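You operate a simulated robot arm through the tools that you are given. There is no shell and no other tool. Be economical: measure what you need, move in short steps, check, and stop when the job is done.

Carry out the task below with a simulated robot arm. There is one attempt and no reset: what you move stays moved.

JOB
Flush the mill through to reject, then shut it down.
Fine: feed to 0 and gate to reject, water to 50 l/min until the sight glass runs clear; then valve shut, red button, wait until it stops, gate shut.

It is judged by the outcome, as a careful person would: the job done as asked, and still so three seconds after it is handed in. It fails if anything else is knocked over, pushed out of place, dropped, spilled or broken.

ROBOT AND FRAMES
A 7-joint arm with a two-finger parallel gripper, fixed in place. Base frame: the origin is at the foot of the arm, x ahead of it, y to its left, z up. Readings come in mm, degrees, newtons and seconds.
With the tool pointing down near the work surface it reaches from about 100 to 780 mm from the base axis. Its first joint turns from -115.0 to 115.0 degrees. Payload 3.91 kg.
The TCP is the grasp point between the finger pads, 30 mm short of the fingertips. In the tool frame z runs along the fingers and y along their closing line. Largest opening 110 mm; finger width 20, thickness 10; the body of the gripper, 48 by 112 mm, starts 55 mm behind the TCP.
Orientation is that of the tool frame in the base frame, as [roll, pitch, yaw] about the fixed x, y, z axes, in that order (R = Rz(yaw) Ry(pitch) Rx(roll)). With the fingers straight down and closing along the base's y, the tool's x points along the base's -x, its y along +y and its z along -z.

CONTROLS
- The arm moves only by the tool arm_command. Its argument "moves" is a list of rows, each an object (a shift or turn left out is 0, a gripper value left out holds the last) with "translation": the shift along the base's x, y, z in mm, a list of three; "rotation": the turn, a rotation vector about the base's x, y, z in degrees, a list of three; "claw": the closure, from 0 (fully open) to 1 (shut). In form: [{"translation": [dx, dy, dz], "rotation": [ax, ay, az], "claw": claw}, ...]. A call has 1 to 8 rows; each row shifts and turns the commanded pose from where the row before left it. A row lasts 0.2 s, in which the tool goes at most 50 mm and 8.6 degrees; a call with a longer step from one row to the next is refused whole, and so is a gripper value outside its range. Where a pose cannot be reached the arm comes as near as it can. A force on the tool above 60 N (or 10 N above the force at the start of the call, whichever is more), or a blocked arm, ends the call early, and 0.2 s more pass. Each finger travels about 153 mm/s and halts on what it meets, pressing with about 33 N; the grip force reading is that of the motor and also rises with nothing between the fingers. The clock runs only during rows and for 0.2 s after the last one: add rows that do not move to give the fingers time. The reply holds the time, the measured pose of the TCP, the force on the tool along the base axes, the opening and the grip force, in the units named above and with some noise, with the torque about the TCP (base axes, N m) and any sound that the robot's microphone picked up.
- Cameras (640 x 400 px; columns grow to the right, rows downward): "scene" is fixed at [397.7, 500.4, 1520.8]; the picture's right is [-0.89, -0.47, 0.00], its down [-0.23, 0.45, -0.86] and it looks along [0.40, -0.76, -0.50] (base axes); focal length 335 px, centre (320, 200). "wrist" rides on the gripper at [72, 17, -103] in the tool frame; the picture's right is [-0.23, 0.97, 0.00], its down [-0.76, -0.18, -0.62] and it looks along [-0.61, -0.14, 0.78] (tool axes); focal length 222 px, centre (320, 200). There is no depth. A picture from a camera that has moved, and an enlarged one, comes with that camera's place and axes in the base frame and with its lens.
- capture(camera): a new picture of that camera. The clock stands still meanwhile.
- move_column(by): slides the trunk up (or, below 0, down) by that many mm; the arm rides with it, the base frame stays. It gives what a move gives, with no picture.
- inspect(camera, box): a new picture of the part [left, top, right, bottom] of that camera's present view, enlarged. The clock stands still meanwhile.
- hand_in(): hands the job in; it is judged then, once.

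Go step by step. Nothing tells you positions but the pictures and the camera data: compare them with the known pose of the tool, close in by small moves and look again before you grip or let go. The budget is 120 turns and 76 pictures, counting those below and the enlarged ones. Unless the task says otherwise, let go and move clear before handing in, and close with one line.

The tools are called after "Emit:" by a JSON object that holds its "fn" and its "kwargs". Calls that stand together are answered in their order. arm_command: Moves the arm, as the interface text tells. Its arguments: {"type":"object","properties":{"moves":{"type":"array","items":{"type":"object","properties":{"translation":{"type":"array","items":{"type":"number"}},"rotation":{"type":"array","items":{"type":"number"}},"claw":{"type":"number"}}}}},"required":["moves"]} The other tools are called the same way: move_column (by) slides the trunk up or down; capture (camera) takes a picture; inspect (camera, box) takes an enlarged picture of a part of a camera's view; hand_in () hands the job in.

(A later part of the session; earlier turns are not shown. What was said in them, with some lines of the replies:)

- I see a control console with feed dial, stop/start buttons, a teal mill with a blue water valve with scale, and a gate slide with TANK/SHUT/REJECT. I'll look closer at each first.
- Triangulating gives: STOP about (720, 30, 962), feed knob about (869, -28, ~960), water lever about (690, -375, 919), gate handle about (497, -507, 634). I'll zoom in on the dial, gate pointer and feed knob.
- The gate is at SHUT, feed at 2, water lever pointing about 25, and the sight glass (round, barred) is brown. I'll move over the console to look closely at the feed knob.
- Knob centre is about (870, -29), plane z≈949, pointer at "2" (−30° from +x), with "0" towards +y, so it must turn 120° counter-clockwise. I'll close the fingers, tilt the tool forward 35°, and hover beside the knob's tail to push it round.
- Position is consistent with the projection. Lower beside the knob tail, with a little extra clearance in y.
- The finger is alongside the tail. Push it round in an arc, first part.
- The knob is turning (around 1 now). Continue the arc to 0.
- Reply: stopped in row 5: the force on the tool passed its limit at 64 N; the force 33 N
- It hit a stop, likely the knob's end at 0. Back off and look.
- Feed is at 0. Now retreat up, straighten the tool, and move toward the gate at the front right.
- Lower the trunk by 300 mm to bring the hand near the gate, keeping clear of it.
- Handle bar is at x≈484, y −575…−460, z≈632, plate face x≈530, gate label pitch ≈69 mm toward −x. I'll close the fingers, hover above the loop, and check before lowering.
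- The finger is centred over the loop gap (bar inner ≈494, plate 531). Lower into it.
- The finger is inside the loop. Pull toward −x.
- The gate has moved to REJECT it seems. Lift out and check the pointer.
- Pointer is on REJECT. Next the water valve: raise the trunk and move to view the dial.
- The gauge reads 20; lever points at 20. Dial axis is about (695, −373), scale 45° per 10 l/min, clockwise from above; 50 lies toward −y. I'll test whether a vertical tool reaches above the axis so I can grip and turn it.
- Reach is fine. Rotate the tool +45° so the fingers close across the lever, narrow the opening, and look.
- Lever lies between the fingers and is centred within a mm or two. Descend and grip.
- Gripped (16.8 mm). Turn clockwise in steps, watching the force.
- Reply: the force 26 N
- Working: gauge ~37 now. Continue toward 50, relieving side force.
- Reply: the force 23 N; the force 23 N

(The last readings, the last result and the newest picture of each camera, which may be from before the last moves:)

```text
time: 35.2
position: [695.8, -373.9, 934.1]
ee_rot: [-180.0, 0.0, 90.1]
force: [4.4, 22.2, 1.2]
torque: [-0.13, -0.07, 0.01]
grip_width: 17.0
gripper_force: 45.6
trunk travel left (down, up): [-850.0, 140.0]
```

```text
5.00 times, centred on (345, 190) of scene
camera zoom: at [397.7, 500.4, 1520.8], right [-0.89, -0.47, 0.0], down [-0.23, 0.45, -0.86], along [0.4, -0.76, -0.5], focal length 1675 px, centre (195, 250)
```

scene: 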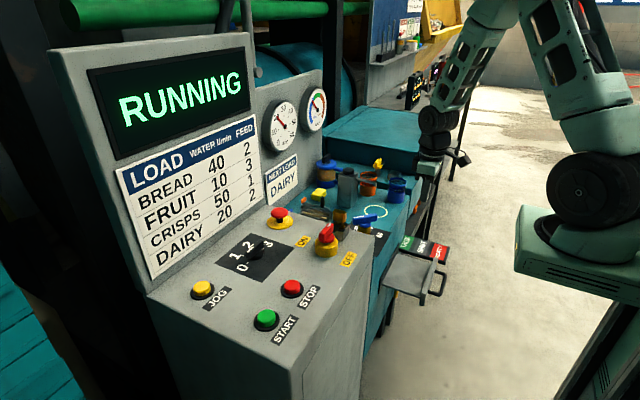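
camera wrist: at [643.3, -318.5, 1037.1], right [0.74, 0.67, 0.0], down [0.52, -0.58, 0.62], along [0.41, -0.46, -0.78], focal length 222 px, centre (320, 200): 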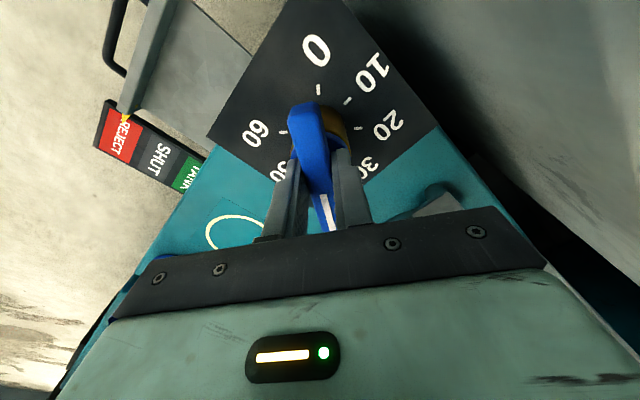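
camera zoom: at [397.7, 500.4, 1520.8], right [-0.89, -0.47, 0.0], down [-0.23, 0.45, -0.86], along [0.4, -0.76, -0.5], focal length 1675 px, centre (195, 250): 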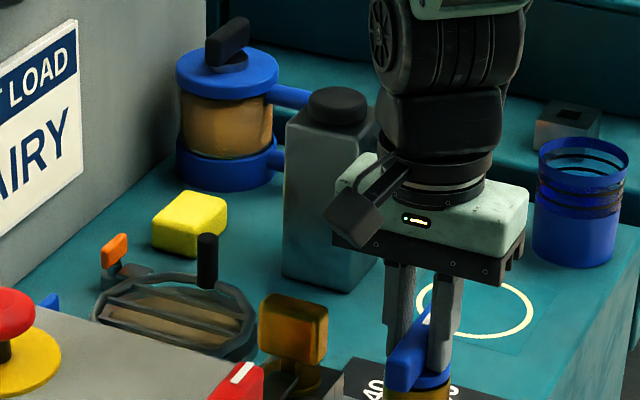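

The gauge reads 50 and the lever is held. Wait while flushing, then check the sight glass.

Emit:
{"fn": "arm_command", "kwargs": {"moves": [{"translation": [0, 1, 0]}, {}, {}, {}, {}, {}, {}, {}]}}

Emit:
{"fn": "arm_command", "kwargs": {"moves": [{}, {}, {}, {}, {}, {}, {}, {}]}}

Emit:
{"fn": "arm_command", "kwargs": {"moves": [{}, {}, {}, {}, {}, {}, {}, {}]}}

Emit:
{"fn": "inspect", "kwargs": {"camera": "scene", "box": [255, 85, 395, 230]}}

```text
time: 37.0
position: [694.6, -372.4, 934.5]
ee_rot: [-179.9, 0.1, 90.0]
force: [13.3, 13.7, 5.3]
torque: [0.98, -0.27, -0.01]
grip_width: 17.0
gripper_force: 44.9
trunk travel left (down, up): [-850.0, 140.0]
```

```text
time: 38.8
position: [694.3, -372.6, 933.5]
ee_rot: [-180.0, 0.0, 90.1]
force: [18.6, 11.3, 9.3]
torque: [-0.12, -0.3, 0.04]
grip_width: 16.9
gripper_force: 45.3
trunk travel left (down, up): [-850.0, 140.0]
```

```text
time: 40.6
position: [694.7, -373.6, 932.7]
ee_rot: [179.9, 0.0, 90.1]
force: [21.2, 10.8, 12.6]
torque: [-0.05, -0.41, 0.05]
grip_width: 17.0
gripper_force: 44.7
trunk travel left (down, up): [-850.0, 140.0]
```

```text
2.76 times, centred on (325, 158) of scene
camera zoom: at [397.7, 500.4, 1520.8], right [-0.89, -0.47, 0.0], down [-0.23, 0.45, -0.86], along [0.4, -0.76, -0.5], focal length 924 px, centre (306, 317)
```

zoom: 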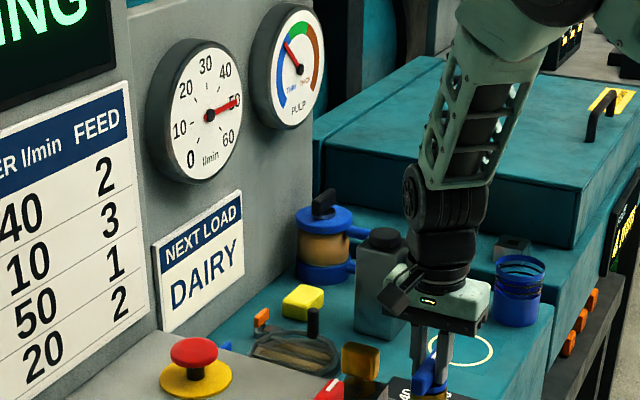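

Side forces creep while gripping, so I loosen the fingers but stay in place and keep waiting.

Emit:
{"fn": "arm_command", "kwargs": {"moves": [{"claw": 0.78}, {}, {}, {}, {}, {}, {}, {}]}}

Emit:
{"fn": "arm_command", "kwargs": {"moves": [{}, {}, {}, {}, {}, {}, {}, {}]}}

Emit:
{"fn": "arm_command", "kwargs": {"moves": [{}, {}, {}, {}, {}, {}, {}, {}]}}

Emit:
{"fn": "inspect", "kwargs": {"camera": "scene", "box": [255, 85, 395, 230]}}

```text
time: 42.4
position: [694.2, -374.4, 934.5]
ee_rot: [-179.9, 0.1, 90.0]
force: [-1.1, -1.4, -0.7]
torque: [0.01, 0.02, -0.01]
grip_width: 24.3
gripper_force: 0.0
trunk travel left (down, up): [-850.0, 140.0]
```

```text
time: 44.2
position: [694.3, -374.4, 933.2]
ee_rot: [-180.0, 0.0, 90.0]
force: [-0.3, 0.1, 0.6]
torque: [0.02, 0.0, 0.0]
grip_width: 24.4
gripper_force: 0.2
trunk travel left (down, up): [-850.0, 140.0]
```

```text
time: 46.0
position: [694.1, -374.6, 933.4]
ee_rot: [-179.9, -0.1, 90.0]
force: [-1.0, 0.3, 0.5]
torque: [-0.01, -0.03, -0.03]
grip_width: 24.5
gripper_force: 0.0
trunk travel left (down, up): [-850.0, 140.0]
```

```text
2.76 times, centred on (325, 158) of scene
camera zoom: at [397.7, 500.4, 1520.8], right [-0.89, -0.47, 0.0], down [-0.23, 0.45, -0.86], along [0.4, -0.76, -0.5], focal length 924 px, centre (306, 317)
```

zoom: 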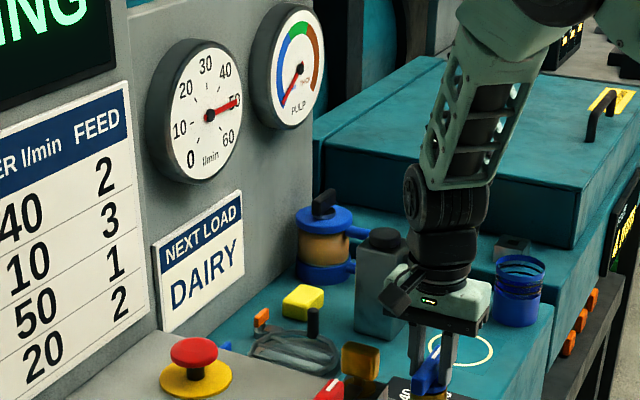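

The pulp gauge has dropped to thin and the round sight glass appears clear. Zoom to confirm.

Emit:
{"fn": "inspect", "kwargs": {"camera": "scene", "box": [295, 155, 375, 225]}}

```text
5.71 times, centred on (335, 190) of scene
camera zoom: at [397.7, 500.4, 1520.8], right [-0.89, -0.47, 0.0], down [-0.23, 0.45, -0.86], along [0.4, -0.76, -0.5], focal length 1915 px, centre (234, 257)
```

zoom: 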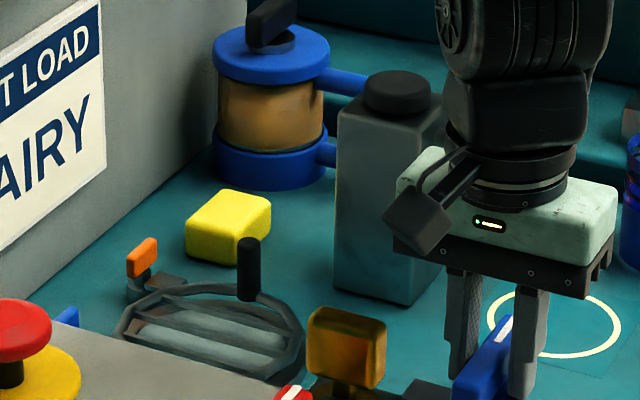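

The barred window is clear, but the glass cylinder with blue caps still looks brown; either could be the sight glass, so I wait longer and compare.

Emit:
{"fn": "arm_command", "kwargs": {"moves": [{}, {}, {}, {}, {}, {}, {}, {}]}}

Emit:
{"fn": "arm_command", "kwargs": {"moves": [{}, {}, {}, {}, {}, {}, {}, {}]}}

Emit:
{"fn": "arm_command", "kwargs": {"moves": [{}, {}, {}, {}, {}, {}, {}, {}]}}

Emit:
{"fn": "arm_command", "kwargs": {"moves": [{}, {}, {}, {}, {}, {}, {}, {}]}}

Emit:
{"fn": "arm_command", "kwargs": {"moves": [{}, {}, {}, {}, {}, {}, {}, {}]}}

Emit:
{"fn": "inspect", "kwargs": {"camera": "scene", "box": [295, 155, 375, 225]}}

```text
time: 47.8
position: [694.2, -374.4, 933.2]
ee_rot: [-179.9, 0.0, 90.0]
force: [0.1, 0.6, 0.4]
torque: [-0.02, 0.0, 0.01]
grip_width: 24.3
gripper_force: 0.1
trunk travel left (down, up): [-850.0, 140.0]
```

```text
time: 49.6
position: [694.0, -373.7, 934.3]
ee_rot: [-179.8, 0.1, 90.0]
force: [-0.3, -0.1, -0.1]
torque: [0.01, 0.01, 0.0]
grip_width: 24.3
gripper_force: 0.0
trunk travel left (down, up): [-850.0, 140.0]
```

```text
time: 51.4
position: [693.3, -374.0, 934.2]
ee_rot: [-179.8, 0.1, 90.0]
force: [0.1, 0.4, -0.3]
torque: [0.02, -0.01, 0.0]
grip_width: 24.0
gripper_force: 0.0
trunk travel left (down, up): [-850.0, 140.0]
```

```text
time: 53.2
position: [693.8, -374.9, 932.1]
ee_rot: [-179.8, 0.0, 90.1]
force: [0.8, -0.4, -0.2]
torque: [-0.04, 0.01, 0.0]
grip_width: 24.2
gripper_force: 0.1
trunk travel left (down, up): [-850.0, 140.0]
```

```text
time: 55.0
position: [692.3, -373.6, 933.1]
ee_rot: [-179.8, 0.0, 90.0]
force: [0.8, 0.1, 0.3]
torque: [-0.01, 0.04, 0.01]
grip_width: 24.3
gripper_force: 0.1
trunk travel left (down, up): [-850.0, 140.0]
```

```text
5.71 times, centred on (335, 190) of scene
camera zoom: at [397.7, 500.4, 1520.8], right [-0.89, -0.47, 0.0], down [-0.23, 0.45, -0.86], along [0.4, -0.76, -0.5], focal length 1915 px, centre (234, 257)
```

zoom: 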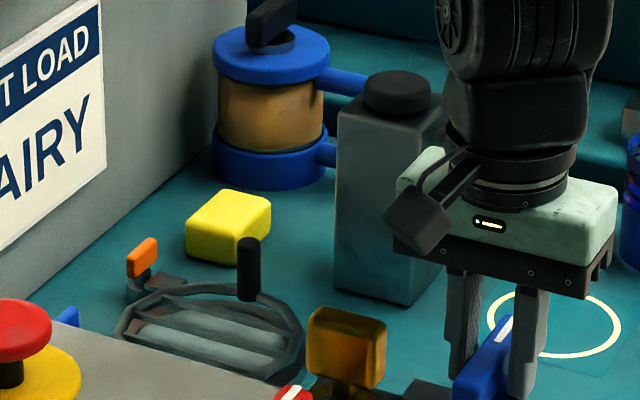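

The cylinder is unchanged over 20 s (a static container), while the round window and the pulp gauge cleared, so that window is the sight glass. Now regrip and turn the valve counter-clockwise to 0.

Emit:
{"fn": "arm_command", "kwargs": {"moves": [{"claw": 1}, {}, {"rotation": [0, 0, 7.5]}, {"rotation": [0, 0, 7.5]}, {"rotation": [0, 0, 7.5]}, {"rotation": [0, 0, 7.5]}, {"rotation": [0, 0, 7.5]}, {"rotation": [0, 0, 7.5]}]}}

Emit:
{"fn": "arm_command", "kwargs": {"moves": [{"rotation": [0, 0, 7.5]}, {"rotation": [0, 0, 7.5]}, {"rotation": [0, 0, 7.5]}, {"rotation": [0, 0, 7.5]}, {"rotation": [0, 0, 7.5]}, {"rotation": [0, 0, 7.5]}, {"rotation": [0, 0, 7.5]}, {"rotation": [0, 0, 7.5]}]}}

```text
time: 56.8
position: [695.2, -374.9, 932.7]
ee_rot: [-179.9, 0.0, 135.2]
force: [10.1, -2.2, 2.5]
torque: [0.56, 0.18, 0.01]
grip_width: 17.0
gripper_force: 44.8
trunk travel left (down, up): [-850.0, 140.0]
```

```text
time: 58.6
position: [693.7, -375.3, 933.8]
ee_rot: [-179.8, -0.1, -165.0]
force: [7.9, -8.0, 9.9]
torque: [0.43, -0.99, -0.02]
grip_width: 17.1
gripper_force: 45.1
trunk travel left (down, up): [-850.0, 140.0]
```

Emit:
{"fn": "arm_command", "kwargs": {"moves": [{"rotation": [0, 0, 7.5]}, {"rotation": [0, 0, 7.5]}, {"rotation": [0, 0, 7.5]}, {"rotation": [0, 0, 7.5]}, {"rotation": [0, 0, 7.5]}, {"rotation": [0, 0, 7.5]}, {"rotation": [0, 0, 7.5]}, {"rotation": [0, 0, 7.5]}]}}

Emit:
{"fn": "inspect", "kwargs": {"camera": "scene", "box": [255, 85, 455, 260]}}

```text
time: 60.4
position: [694.4, -375.1, 933.5]
ee_rot: [-179.8, -0.1, -104.9]
force: [17.0, -20.4, 6.0]
torque: [0.81, 0.14, 0.01]
grip_width: 16.9
gripper_force: 45.2
trunk travel left (down, up): [-850.0, 140.0]
```

```text
2.29 times, centred on (355, 172) of scene
camera zoom: at [397.7, 500.4, 1520.8], right [-0.89, -0.47, 0.0], down [-0.23, 0.45, -0.86], along [0.4, -0.76, -0.5], focal length 766 px, centre (240, 263)
```

zoom: 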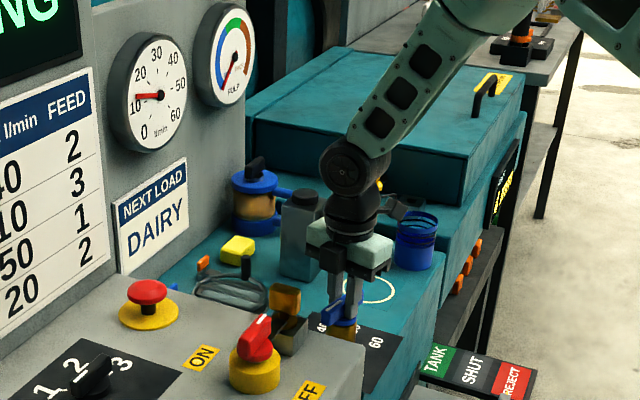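

Gauge ~13 and falling. Continue the remaining 60°.

Emit:
{"fn": "arm_command", "kwargs": {"moves": [{"translation": [0.8, -1, 0], "rotation": [0, 0, 7.5]}, {"rotation": [0, 0, 7.5]}, {"rotation": [0, 0, 7.5]}, {"rotation": [0, 0, 7.5]}, {"rotation": [0, 0, 7.5]}, {"rotation": [0, 0, 7.5]}, {"rotation": [0, 0, 7.5]}, {"rotation": [0, 0, 7.5]}]}}

Emit:
{"fn": "inspect", "kwargs": {"camera": "scene", "box": [255, 85, 455, 260]}}

Emit:
{"fn": "capture", "kwargs": {"camera": "wrist"}}

```text
time: 62.2
position: [695.9, -375.4, 934.5]
ee_rot: [-179.9, -0.1, -44.9]
force: [17.1, -7.8, 7.6]
torque: [0.38, 0.67, -0.21]
grip_width: 17.0
gripper_force: 45.2
trunk travel left (down, up): [-850.0, 140.0]
```

```text
2.29 times, centred on (355, 172) of scene
camera zoom: at [397.7, 500.4, 1520.8], right [-0.89, -0.47, 0.0], down [-0.23, 0.45, -0.86], along [0.4, -0.76, -0.5], focal length 766 px, centre (240, 263)
```

zoom: 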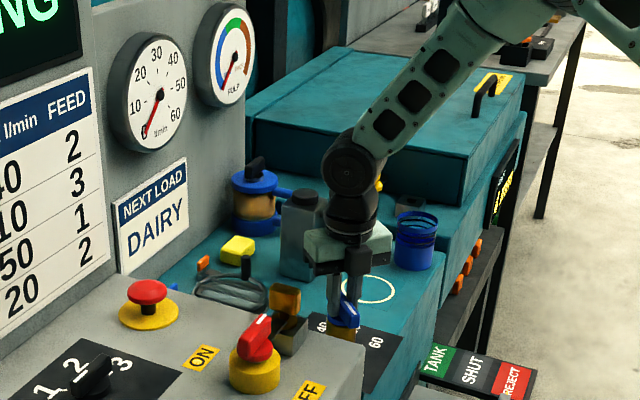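

```text
23 pictures are left
camera wrist: at [733.7, -438.5, 1036.7], right [-0.85, -0.53, 0.0], down [-0.42, 0.66, 0.62], along [-0.33, 0.53, -0.78], focal length 222 px, centre (320, 200)
```

wrist: 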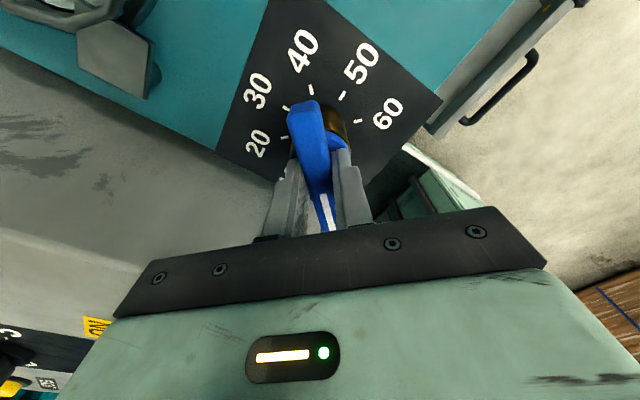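

Gauge reads 0 and the lever is at its stop. Release, rise, and swing the tool back.

Emit:
{"fn": "arm_command", "kwargs": {"moves": [{"claw": 0.6}, {}, {"translation": [0, 0, 30]}, {"translation": [0, 0, 45]}, {"translation": [0, 0, 45], "rotation": [0, 0, -8]}, {"translation": [0, 0, 20], "rotation": [0, 0, -8]}, {"rotation": [0, 0, -8]}, {"rotation": [0, 0, -8]}]}}

Emit:
{"fn": "arm_command", "kwargs": {"moves": [{"rotation": [0, 0, -8]}, {"rotation": [0, 0, -8]}, {"rotation": [0, 0, -8]}, {"rotation": [0, 0, -8]}, {"rotation": [0, 0, -8]}, {"rotation": [0, 0, -8]}, {"rotation": [0, 0, -8]}, {"rotation": [0, 0, -8]}]}}

Emit:
{"fn": "arm_command", "kwargs": {"moves": [{"translation": [-15, 40, 0], "rotation": [0, 0, -8]}, {"translation": [-10, 45, 0], "rotation": [0, 0, -8]}, {"translation": [0, 45, 0], "rotation": [0, 0, -8]}, {"translation": [0, 45, 0], "rotation": [0, 0, -8]}, {"translation": [0, 45, 0], "rotation": [0, 0, -7]}, {"translation": [0, 45, 0]}, {"translation": [0, 45, 0], "claw": 1}, {"translation": [0, 20, 0]}]}}

Emit:
{"fn": "inspect", "kwargs": {"camera": "scene", "box": [230, 85, 430, 260]}}

```text
time: 64.0
position: [694.1, -376.0, 1074.2]
ee_rot: [-179.9, 0.0, -77.1]
force: [-0.8, -0.7, 0.5]
torque: [-0.01, 0.02, 0.01]
grip_width: 43.9
gripper_force: 0.3
trunk travel left (down, up): [-850.0, 140.0]
```

```text
time: 65.8
position: [695.1, -375.1, 1073.5]
ee_rot: [-180.0, 0.1, -141.1]
force: [0.2, 0.1, 0.2]
torque: [-0.01, -0.01, 0.01]
grip_width: 43.9
gripper_force: 0.1
trunk travel left (down, up): [-850.0, 140.0]
```

```text
time: 67.6
position: [669.2, -44.5, 1072.0]
ee_rot: [180.0, -0.1, 179.9]
force: [0.2, 0.0, -0.3]
torque: [0.01, -0.02, -0.02]
grip_width: 0.0
gripper_force: 32.7
trunk travel left (down, up): [-850.0, 140.0]
```

```text
2.29 times, centred on (330, 172) of scene
camera zoom: at [397.7, 500.4, 1520.8], right [-0.89, -0.47, 0.0], down [-0.23, 0.45, -0.86], along [0.4, -0.76, -0.5], focal length 766 px, centre (297, 263)
```

zoom: 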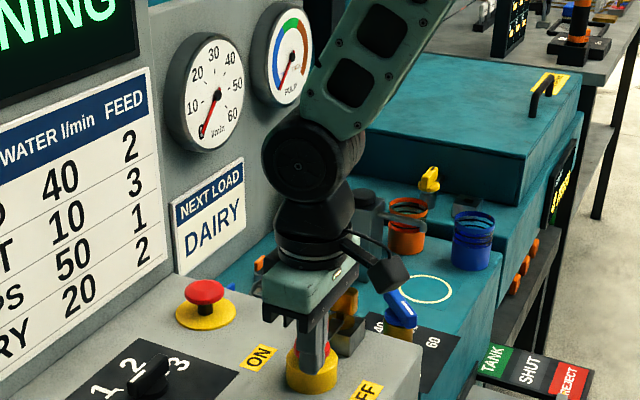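

Water is at 0. Move over the STOP button (≈720, 30) and check alignment.

Emit:
{"fn": "arm_command", "kwargs": {"moves": [{"translation": [26, 37, 0]}, {"translation": [26, 38, -15]}, {"translation": [0, 0, -25]}, {}]}}

Emit:
{"fn": "capture", "kwargs": {"camera": "wrist"}}

Emit:
{"fn": "inspect", "kwargs": {"camera": "scene", "box": [220, 220, 340, 340]}}

```text
time: 68.6
position: [721.2, 29.6, 1029.8]
ee_rot: [-180.0, 0.0, -180.0]
force: [0.4, 0.6, 0.5]
torque: [-0.01, 0.02, -0.01]
grip_width: 0.0
gripper_force: 33.3
trunk travel left (down, up): [-850.0, 140.0]
```

```text
21 pictures are left
camera wrist: at [647.5, 46.9, 1134.1], right [0.23, 0.97, 0.0], down [0.76, -0.18, 0.62], along [0.61, -0.14, -0.78], focal length 222 px, centre (320, 200)
```

wrist: 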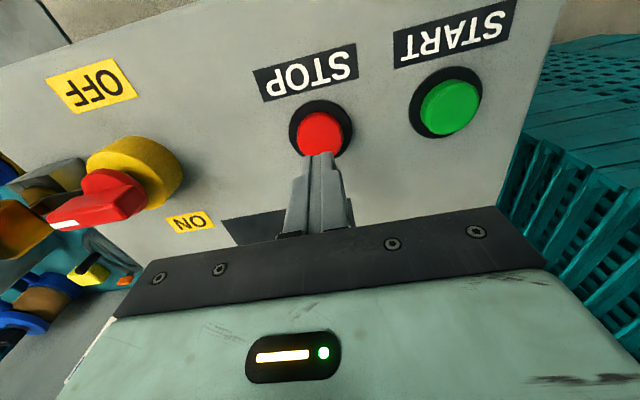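

```text
3.33 times, centred on (280, 280) of scene
camera zoom: at [397.7, 500.4, 1520.8], right [-0.89, -0.47, 0.0], down [-0.23, 0.45, -0.86], along [0.4, -0.76, -0.5], focal length 1117 px, centre (453, -67)
```

zoom: 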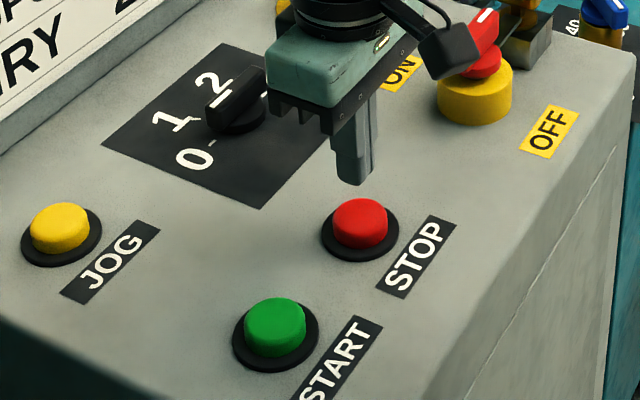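

Centre is about (716, 31). Adjust slightly and press down in small steps.

Emit:
{"fn": "arm_command", "kwargs": {"moves": [{"translation": [-4, 1.5, -15]}, {"translation": [0, 0, -14]}, {"translation": [0, 0, -4]}, {"translation": [0, 0, -4]}, {"translation": [0, 0, -4]}, {"translation": [0, 0, -3]}, {}]}}

Emit:
{"fn": "inspect", "kwargs": {"camera": "scene", "box": [80, 50, 340, 330]}}

```text
time: 70.2
position: [717.7, 31.0, 990.4]
ee_rot: [-180.0, 0.1, 180.0]
force: [-1.0, 1.9, 15.0]
torque: [0.04, 0.06, -0.06]
grip_width: 0.2
gripper_force: 33.3
trunk travel left (down, up): [-850.0, 140.0]
heard: click
```

```text
1.43 times, centred on (210, 190) of scene
camera zoom: at [397.7, 500.4, 1520.8], right [-0.89, -0.47, 0.0], down [-0.23, 0.45, -0.86], along [0.4, -0.76, -0.5], focal length 479 px, centre (477, 214)
```

zoom: 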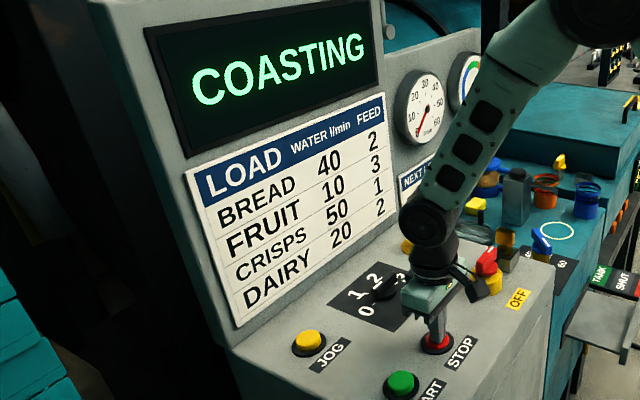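

It clicked and shows COASTING. Lift and travel to the gate, without touching it until it has stopped.

Emit:
{"fn": "arm_command", "kwargs": {"moves": [{"translation": [0, 0, 40]}, {"translation": [0, 0, 45]}, {"translation": [-30, -10, 35]}, {"translation": [-30, -35, 0]}, {"translation": [-30, -35, 0]}, {"translation": [-30, -35, 0]}, {"translation": [-30, -35, 0]}, {"translation": [-30, -35, 0]}]}}

Emit:
{"fn": "arm_command", "kwargs": {"moves": [{"translation": [-20, -45, 0]}, {"translation": [-20, -45, 0]}, {"translation": [-20, -45, 0]}, {"translation": [-20, -45, 0]}, {"translation": [-20, -45, 0]}, {"translation": [-13, -45, 0]}, {"translation": [-13, -45, 0]}, {"translation": [0, -46, 0]}]}}

Emit:
{"fn": "move_column", "kwargs": {"by": -300}}

Emit:
{"fn": "capture", "kwargs": {"camera": "scene"}}

Emit:
{"fn": "capture", "kwargs": {"camera": "wrist"}}

```text
time: 72.0
position: [538.1, -153.1, 1109.8]
ee_rot: [-179.9, 0.0, -179.9]
force: [0.6, 0.5, -0.3]
torque: [-0.02, 0.03, 0.0]
grip_width: 0.0
gripper_force: 33.2
trunk travel left (down, up): [-850.0, 140.0]
```

```text
time: 73.8
position: [410.2, -515.2, 1110.4]
ee_rot: [-179.9, 0.0, -179.8]
force: [0.0, 0.3, 0.5]
torque: [-0.02, -0.01, -0.02]
grip_width: 0.0
gripper_force: 32.7
trunk travel left (down, up): [-850.0, 140.0]
```

```text
time: 76.8
position: [411.2, -514.8, 809.8]
ee_rot: [-179.8, 0.0, -180.0]
force: [0.0, 0.6, -0.3]
torque: [0.02, 0.0, 0.02]
grip_width: 0.0
gripper_force: 32.9
trunk travel left (down, up): [-550.0, 440.0]
```

```text
18 pictures are left
```

scene: 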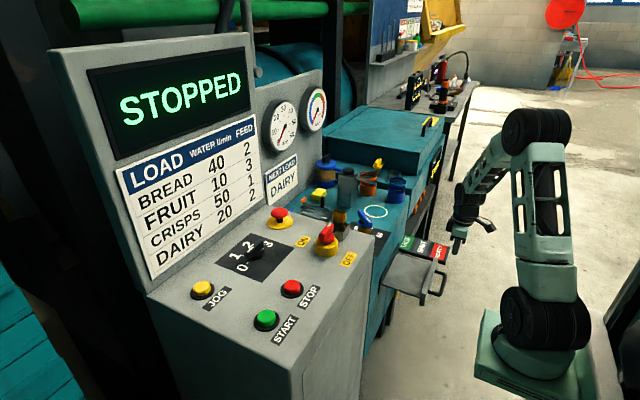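

```text
17 pictures are left
camera wrist: at [337.5, -498.4, 912.9], right [0.23, 0.97, 0.0], down [0.76, -0.18, 0.62], along [0.61, -0.14, -0.78], focal length 222 px, centre (320, 200)
```

wrist: 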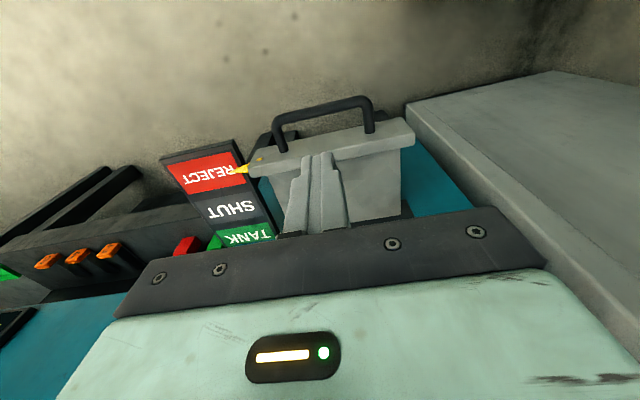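

STOPPED is displayed. Insert the finger into the gate handle loop again (plate face now ≈461) and push to SHUT.

Emit:
{"fn": "arm_command", "kwargs": {"moves": [{"translation": [29, -1, 0]}, {"translation": [0, 0, -45]}, {"translation": [0, 0, -45]}, {"translation": [0, 0, -40]}, {"translation": [0, 0, -43]}, {}]}}

Emit:
{"fn": "capture", "kwargs": {"camera": "wrist"}}

```text
time: 78.2
position: [439.1, -516.5, 635.8]
ee_rot: [-179.9, -0.1, -180.0]
force: [0.1, -0.2, 0.1]
torque: [0.01, 0.02, 0.01]
grip_width: 0.0
gripper_force: 33.1
trunk travel left (down, up): [-550.0, 440.0]
```

```text
16 pictures are left
camera wrist: at [365.5, -499.8, 739.3], right [0.23, 0.97, 0.0], down [0.76, -0.18, 0.62], along [0.61, -0.14, -0.78], focal length 222 px, centre (320, 200)
```

wrist: 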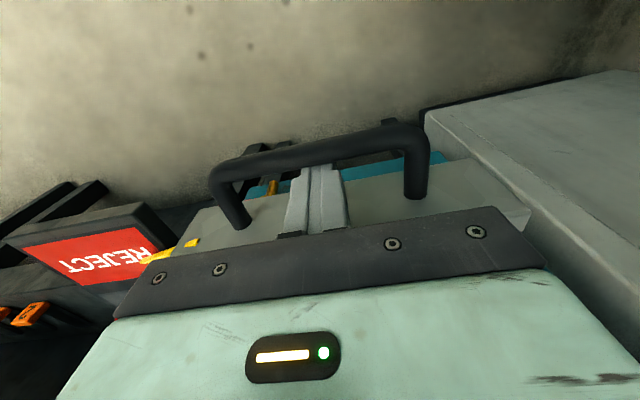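

Emit:
{"fn": "arm_command", "kwargs": {"moves": [{"translation": [12, 0, 0]}, {"translation": [12, 0, 0]}, {"translation": [12, 0, 0]}, {"translation": [12, 0, 0]}, {"translation": [12, 0, 0]}, {"translation": [12, 0, 0]}, {}]}}

Emit:
{"fn": "capture", "kwargs": {"camera": "wrist"}}

```text
time: 79.8
position: [512.5, -516.5, 636.6]
ee_rot: [-180.0, 0.0, -179.9]
force: [0.0, 0.7, 0.4]
torque: [0.01, 0.0, -0.01]
grip_width: 0.3
gripper_force: 32.9
trunk travel left (down, up): [-550.0, 440.0]
```

```text
15 pictures are left
camera wrist: at [439.3, -499.4, 739.9], right [0.23, 0.97, 0.0], down [0.76, -0.18, 0.62], along [0.61, -0.14, -0.78], focal length 222 px, centre (320, 200)
```

wrist: 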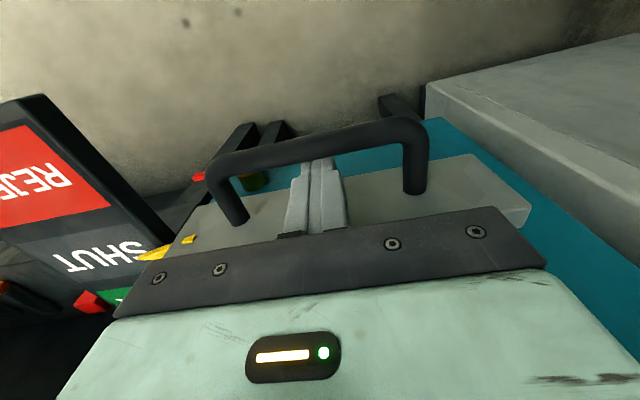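

The view matches the original SHUT state (it snapped into its detent). Lift out and verify.

Emit:
{"fn": "arm_command", "kwargs": {"moves": [{"translation": [-1, 0, 0]}, {"translation": [0, 0, 40]}, {"translation": [0, 0, 45]}, {"translation": [-20, 0, 45]}, {"translation": [-40, 0, 25]}, {"translation": [-48, 0, 0]}, {}]}}

Emit:
{"fn": "inspect", "kwargs": {"camera": "wrist", "box": [120, 60, 440, 260]}}

Emit:
{"fn": "capture", "kwargs": {"camera": "scene"}}

Emit:
{"fn": "inspect", "kwargs": {"camera": "scene", "box": [220, 90, 460, 310]}}

```text
time: 81.4
position: [402.2, -518.1, 791.9]
ee_rot: [180.0, 0.0, -179.9]
force: [0.1, 1.0, 0.1]
torque: [0.0, 0.01, 0.0]
grip_width: 0.0
gripper_force: 33.3
trunk travel left (down, up): [-550.0, 440.0]
```

```text
2.00 times, centred on (280, 160) of wrist
camera zoom: at [328.7, -500.9, 894.4], right [0.23, 0.97, 0.0], down [0.76, -0.18, 0.62], along [0.61, -0.14, -0.78], focal length 444 px, centre (400, 280)
```

zoom: 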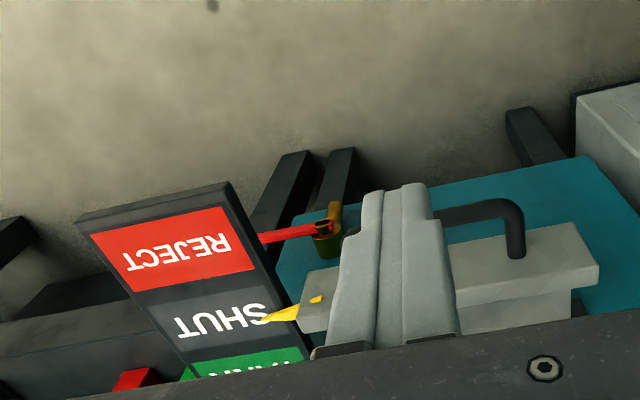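

```text
13 pictures are left
```

scene: 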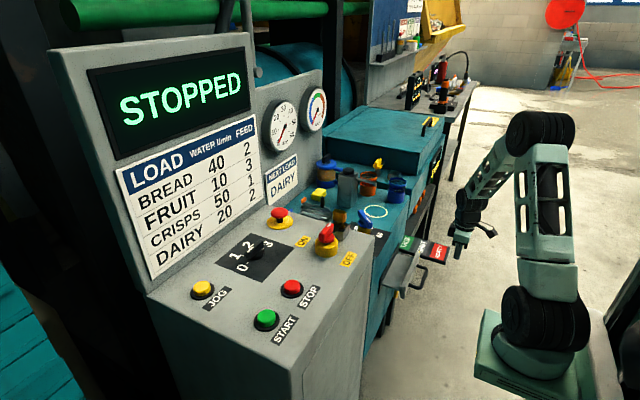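

```text
1.82 times, centred on (340, 200) of scene
camera zoom: at [397.7, 500.4, 1520.8], right [-0.89, -0.47, 0.0], down [-0.23, 0.45, -0.86], along [0.4, -0.76, -0.5], focal length 609 px, centre (284, 200)
```

zoom: 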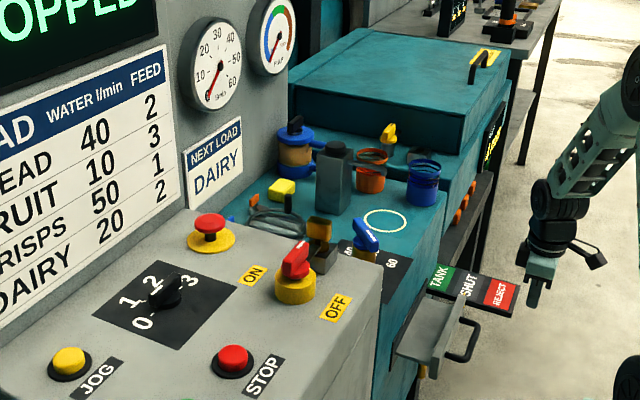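

Gate pointer is on SHUT, display reads STOPPED, water gauge 0, feed 0, and the arm is clear. Handing in.

Emit:
{"fn": "hand_in", "kwargs": {}}

```text
The job is handed in.
```

The mill was flushed through to reject at 50 l/min until the round sight glass ran clear. I then shut the water valve, pressed the red STOP button, waited for STOPPED on the display, and closed the gate.
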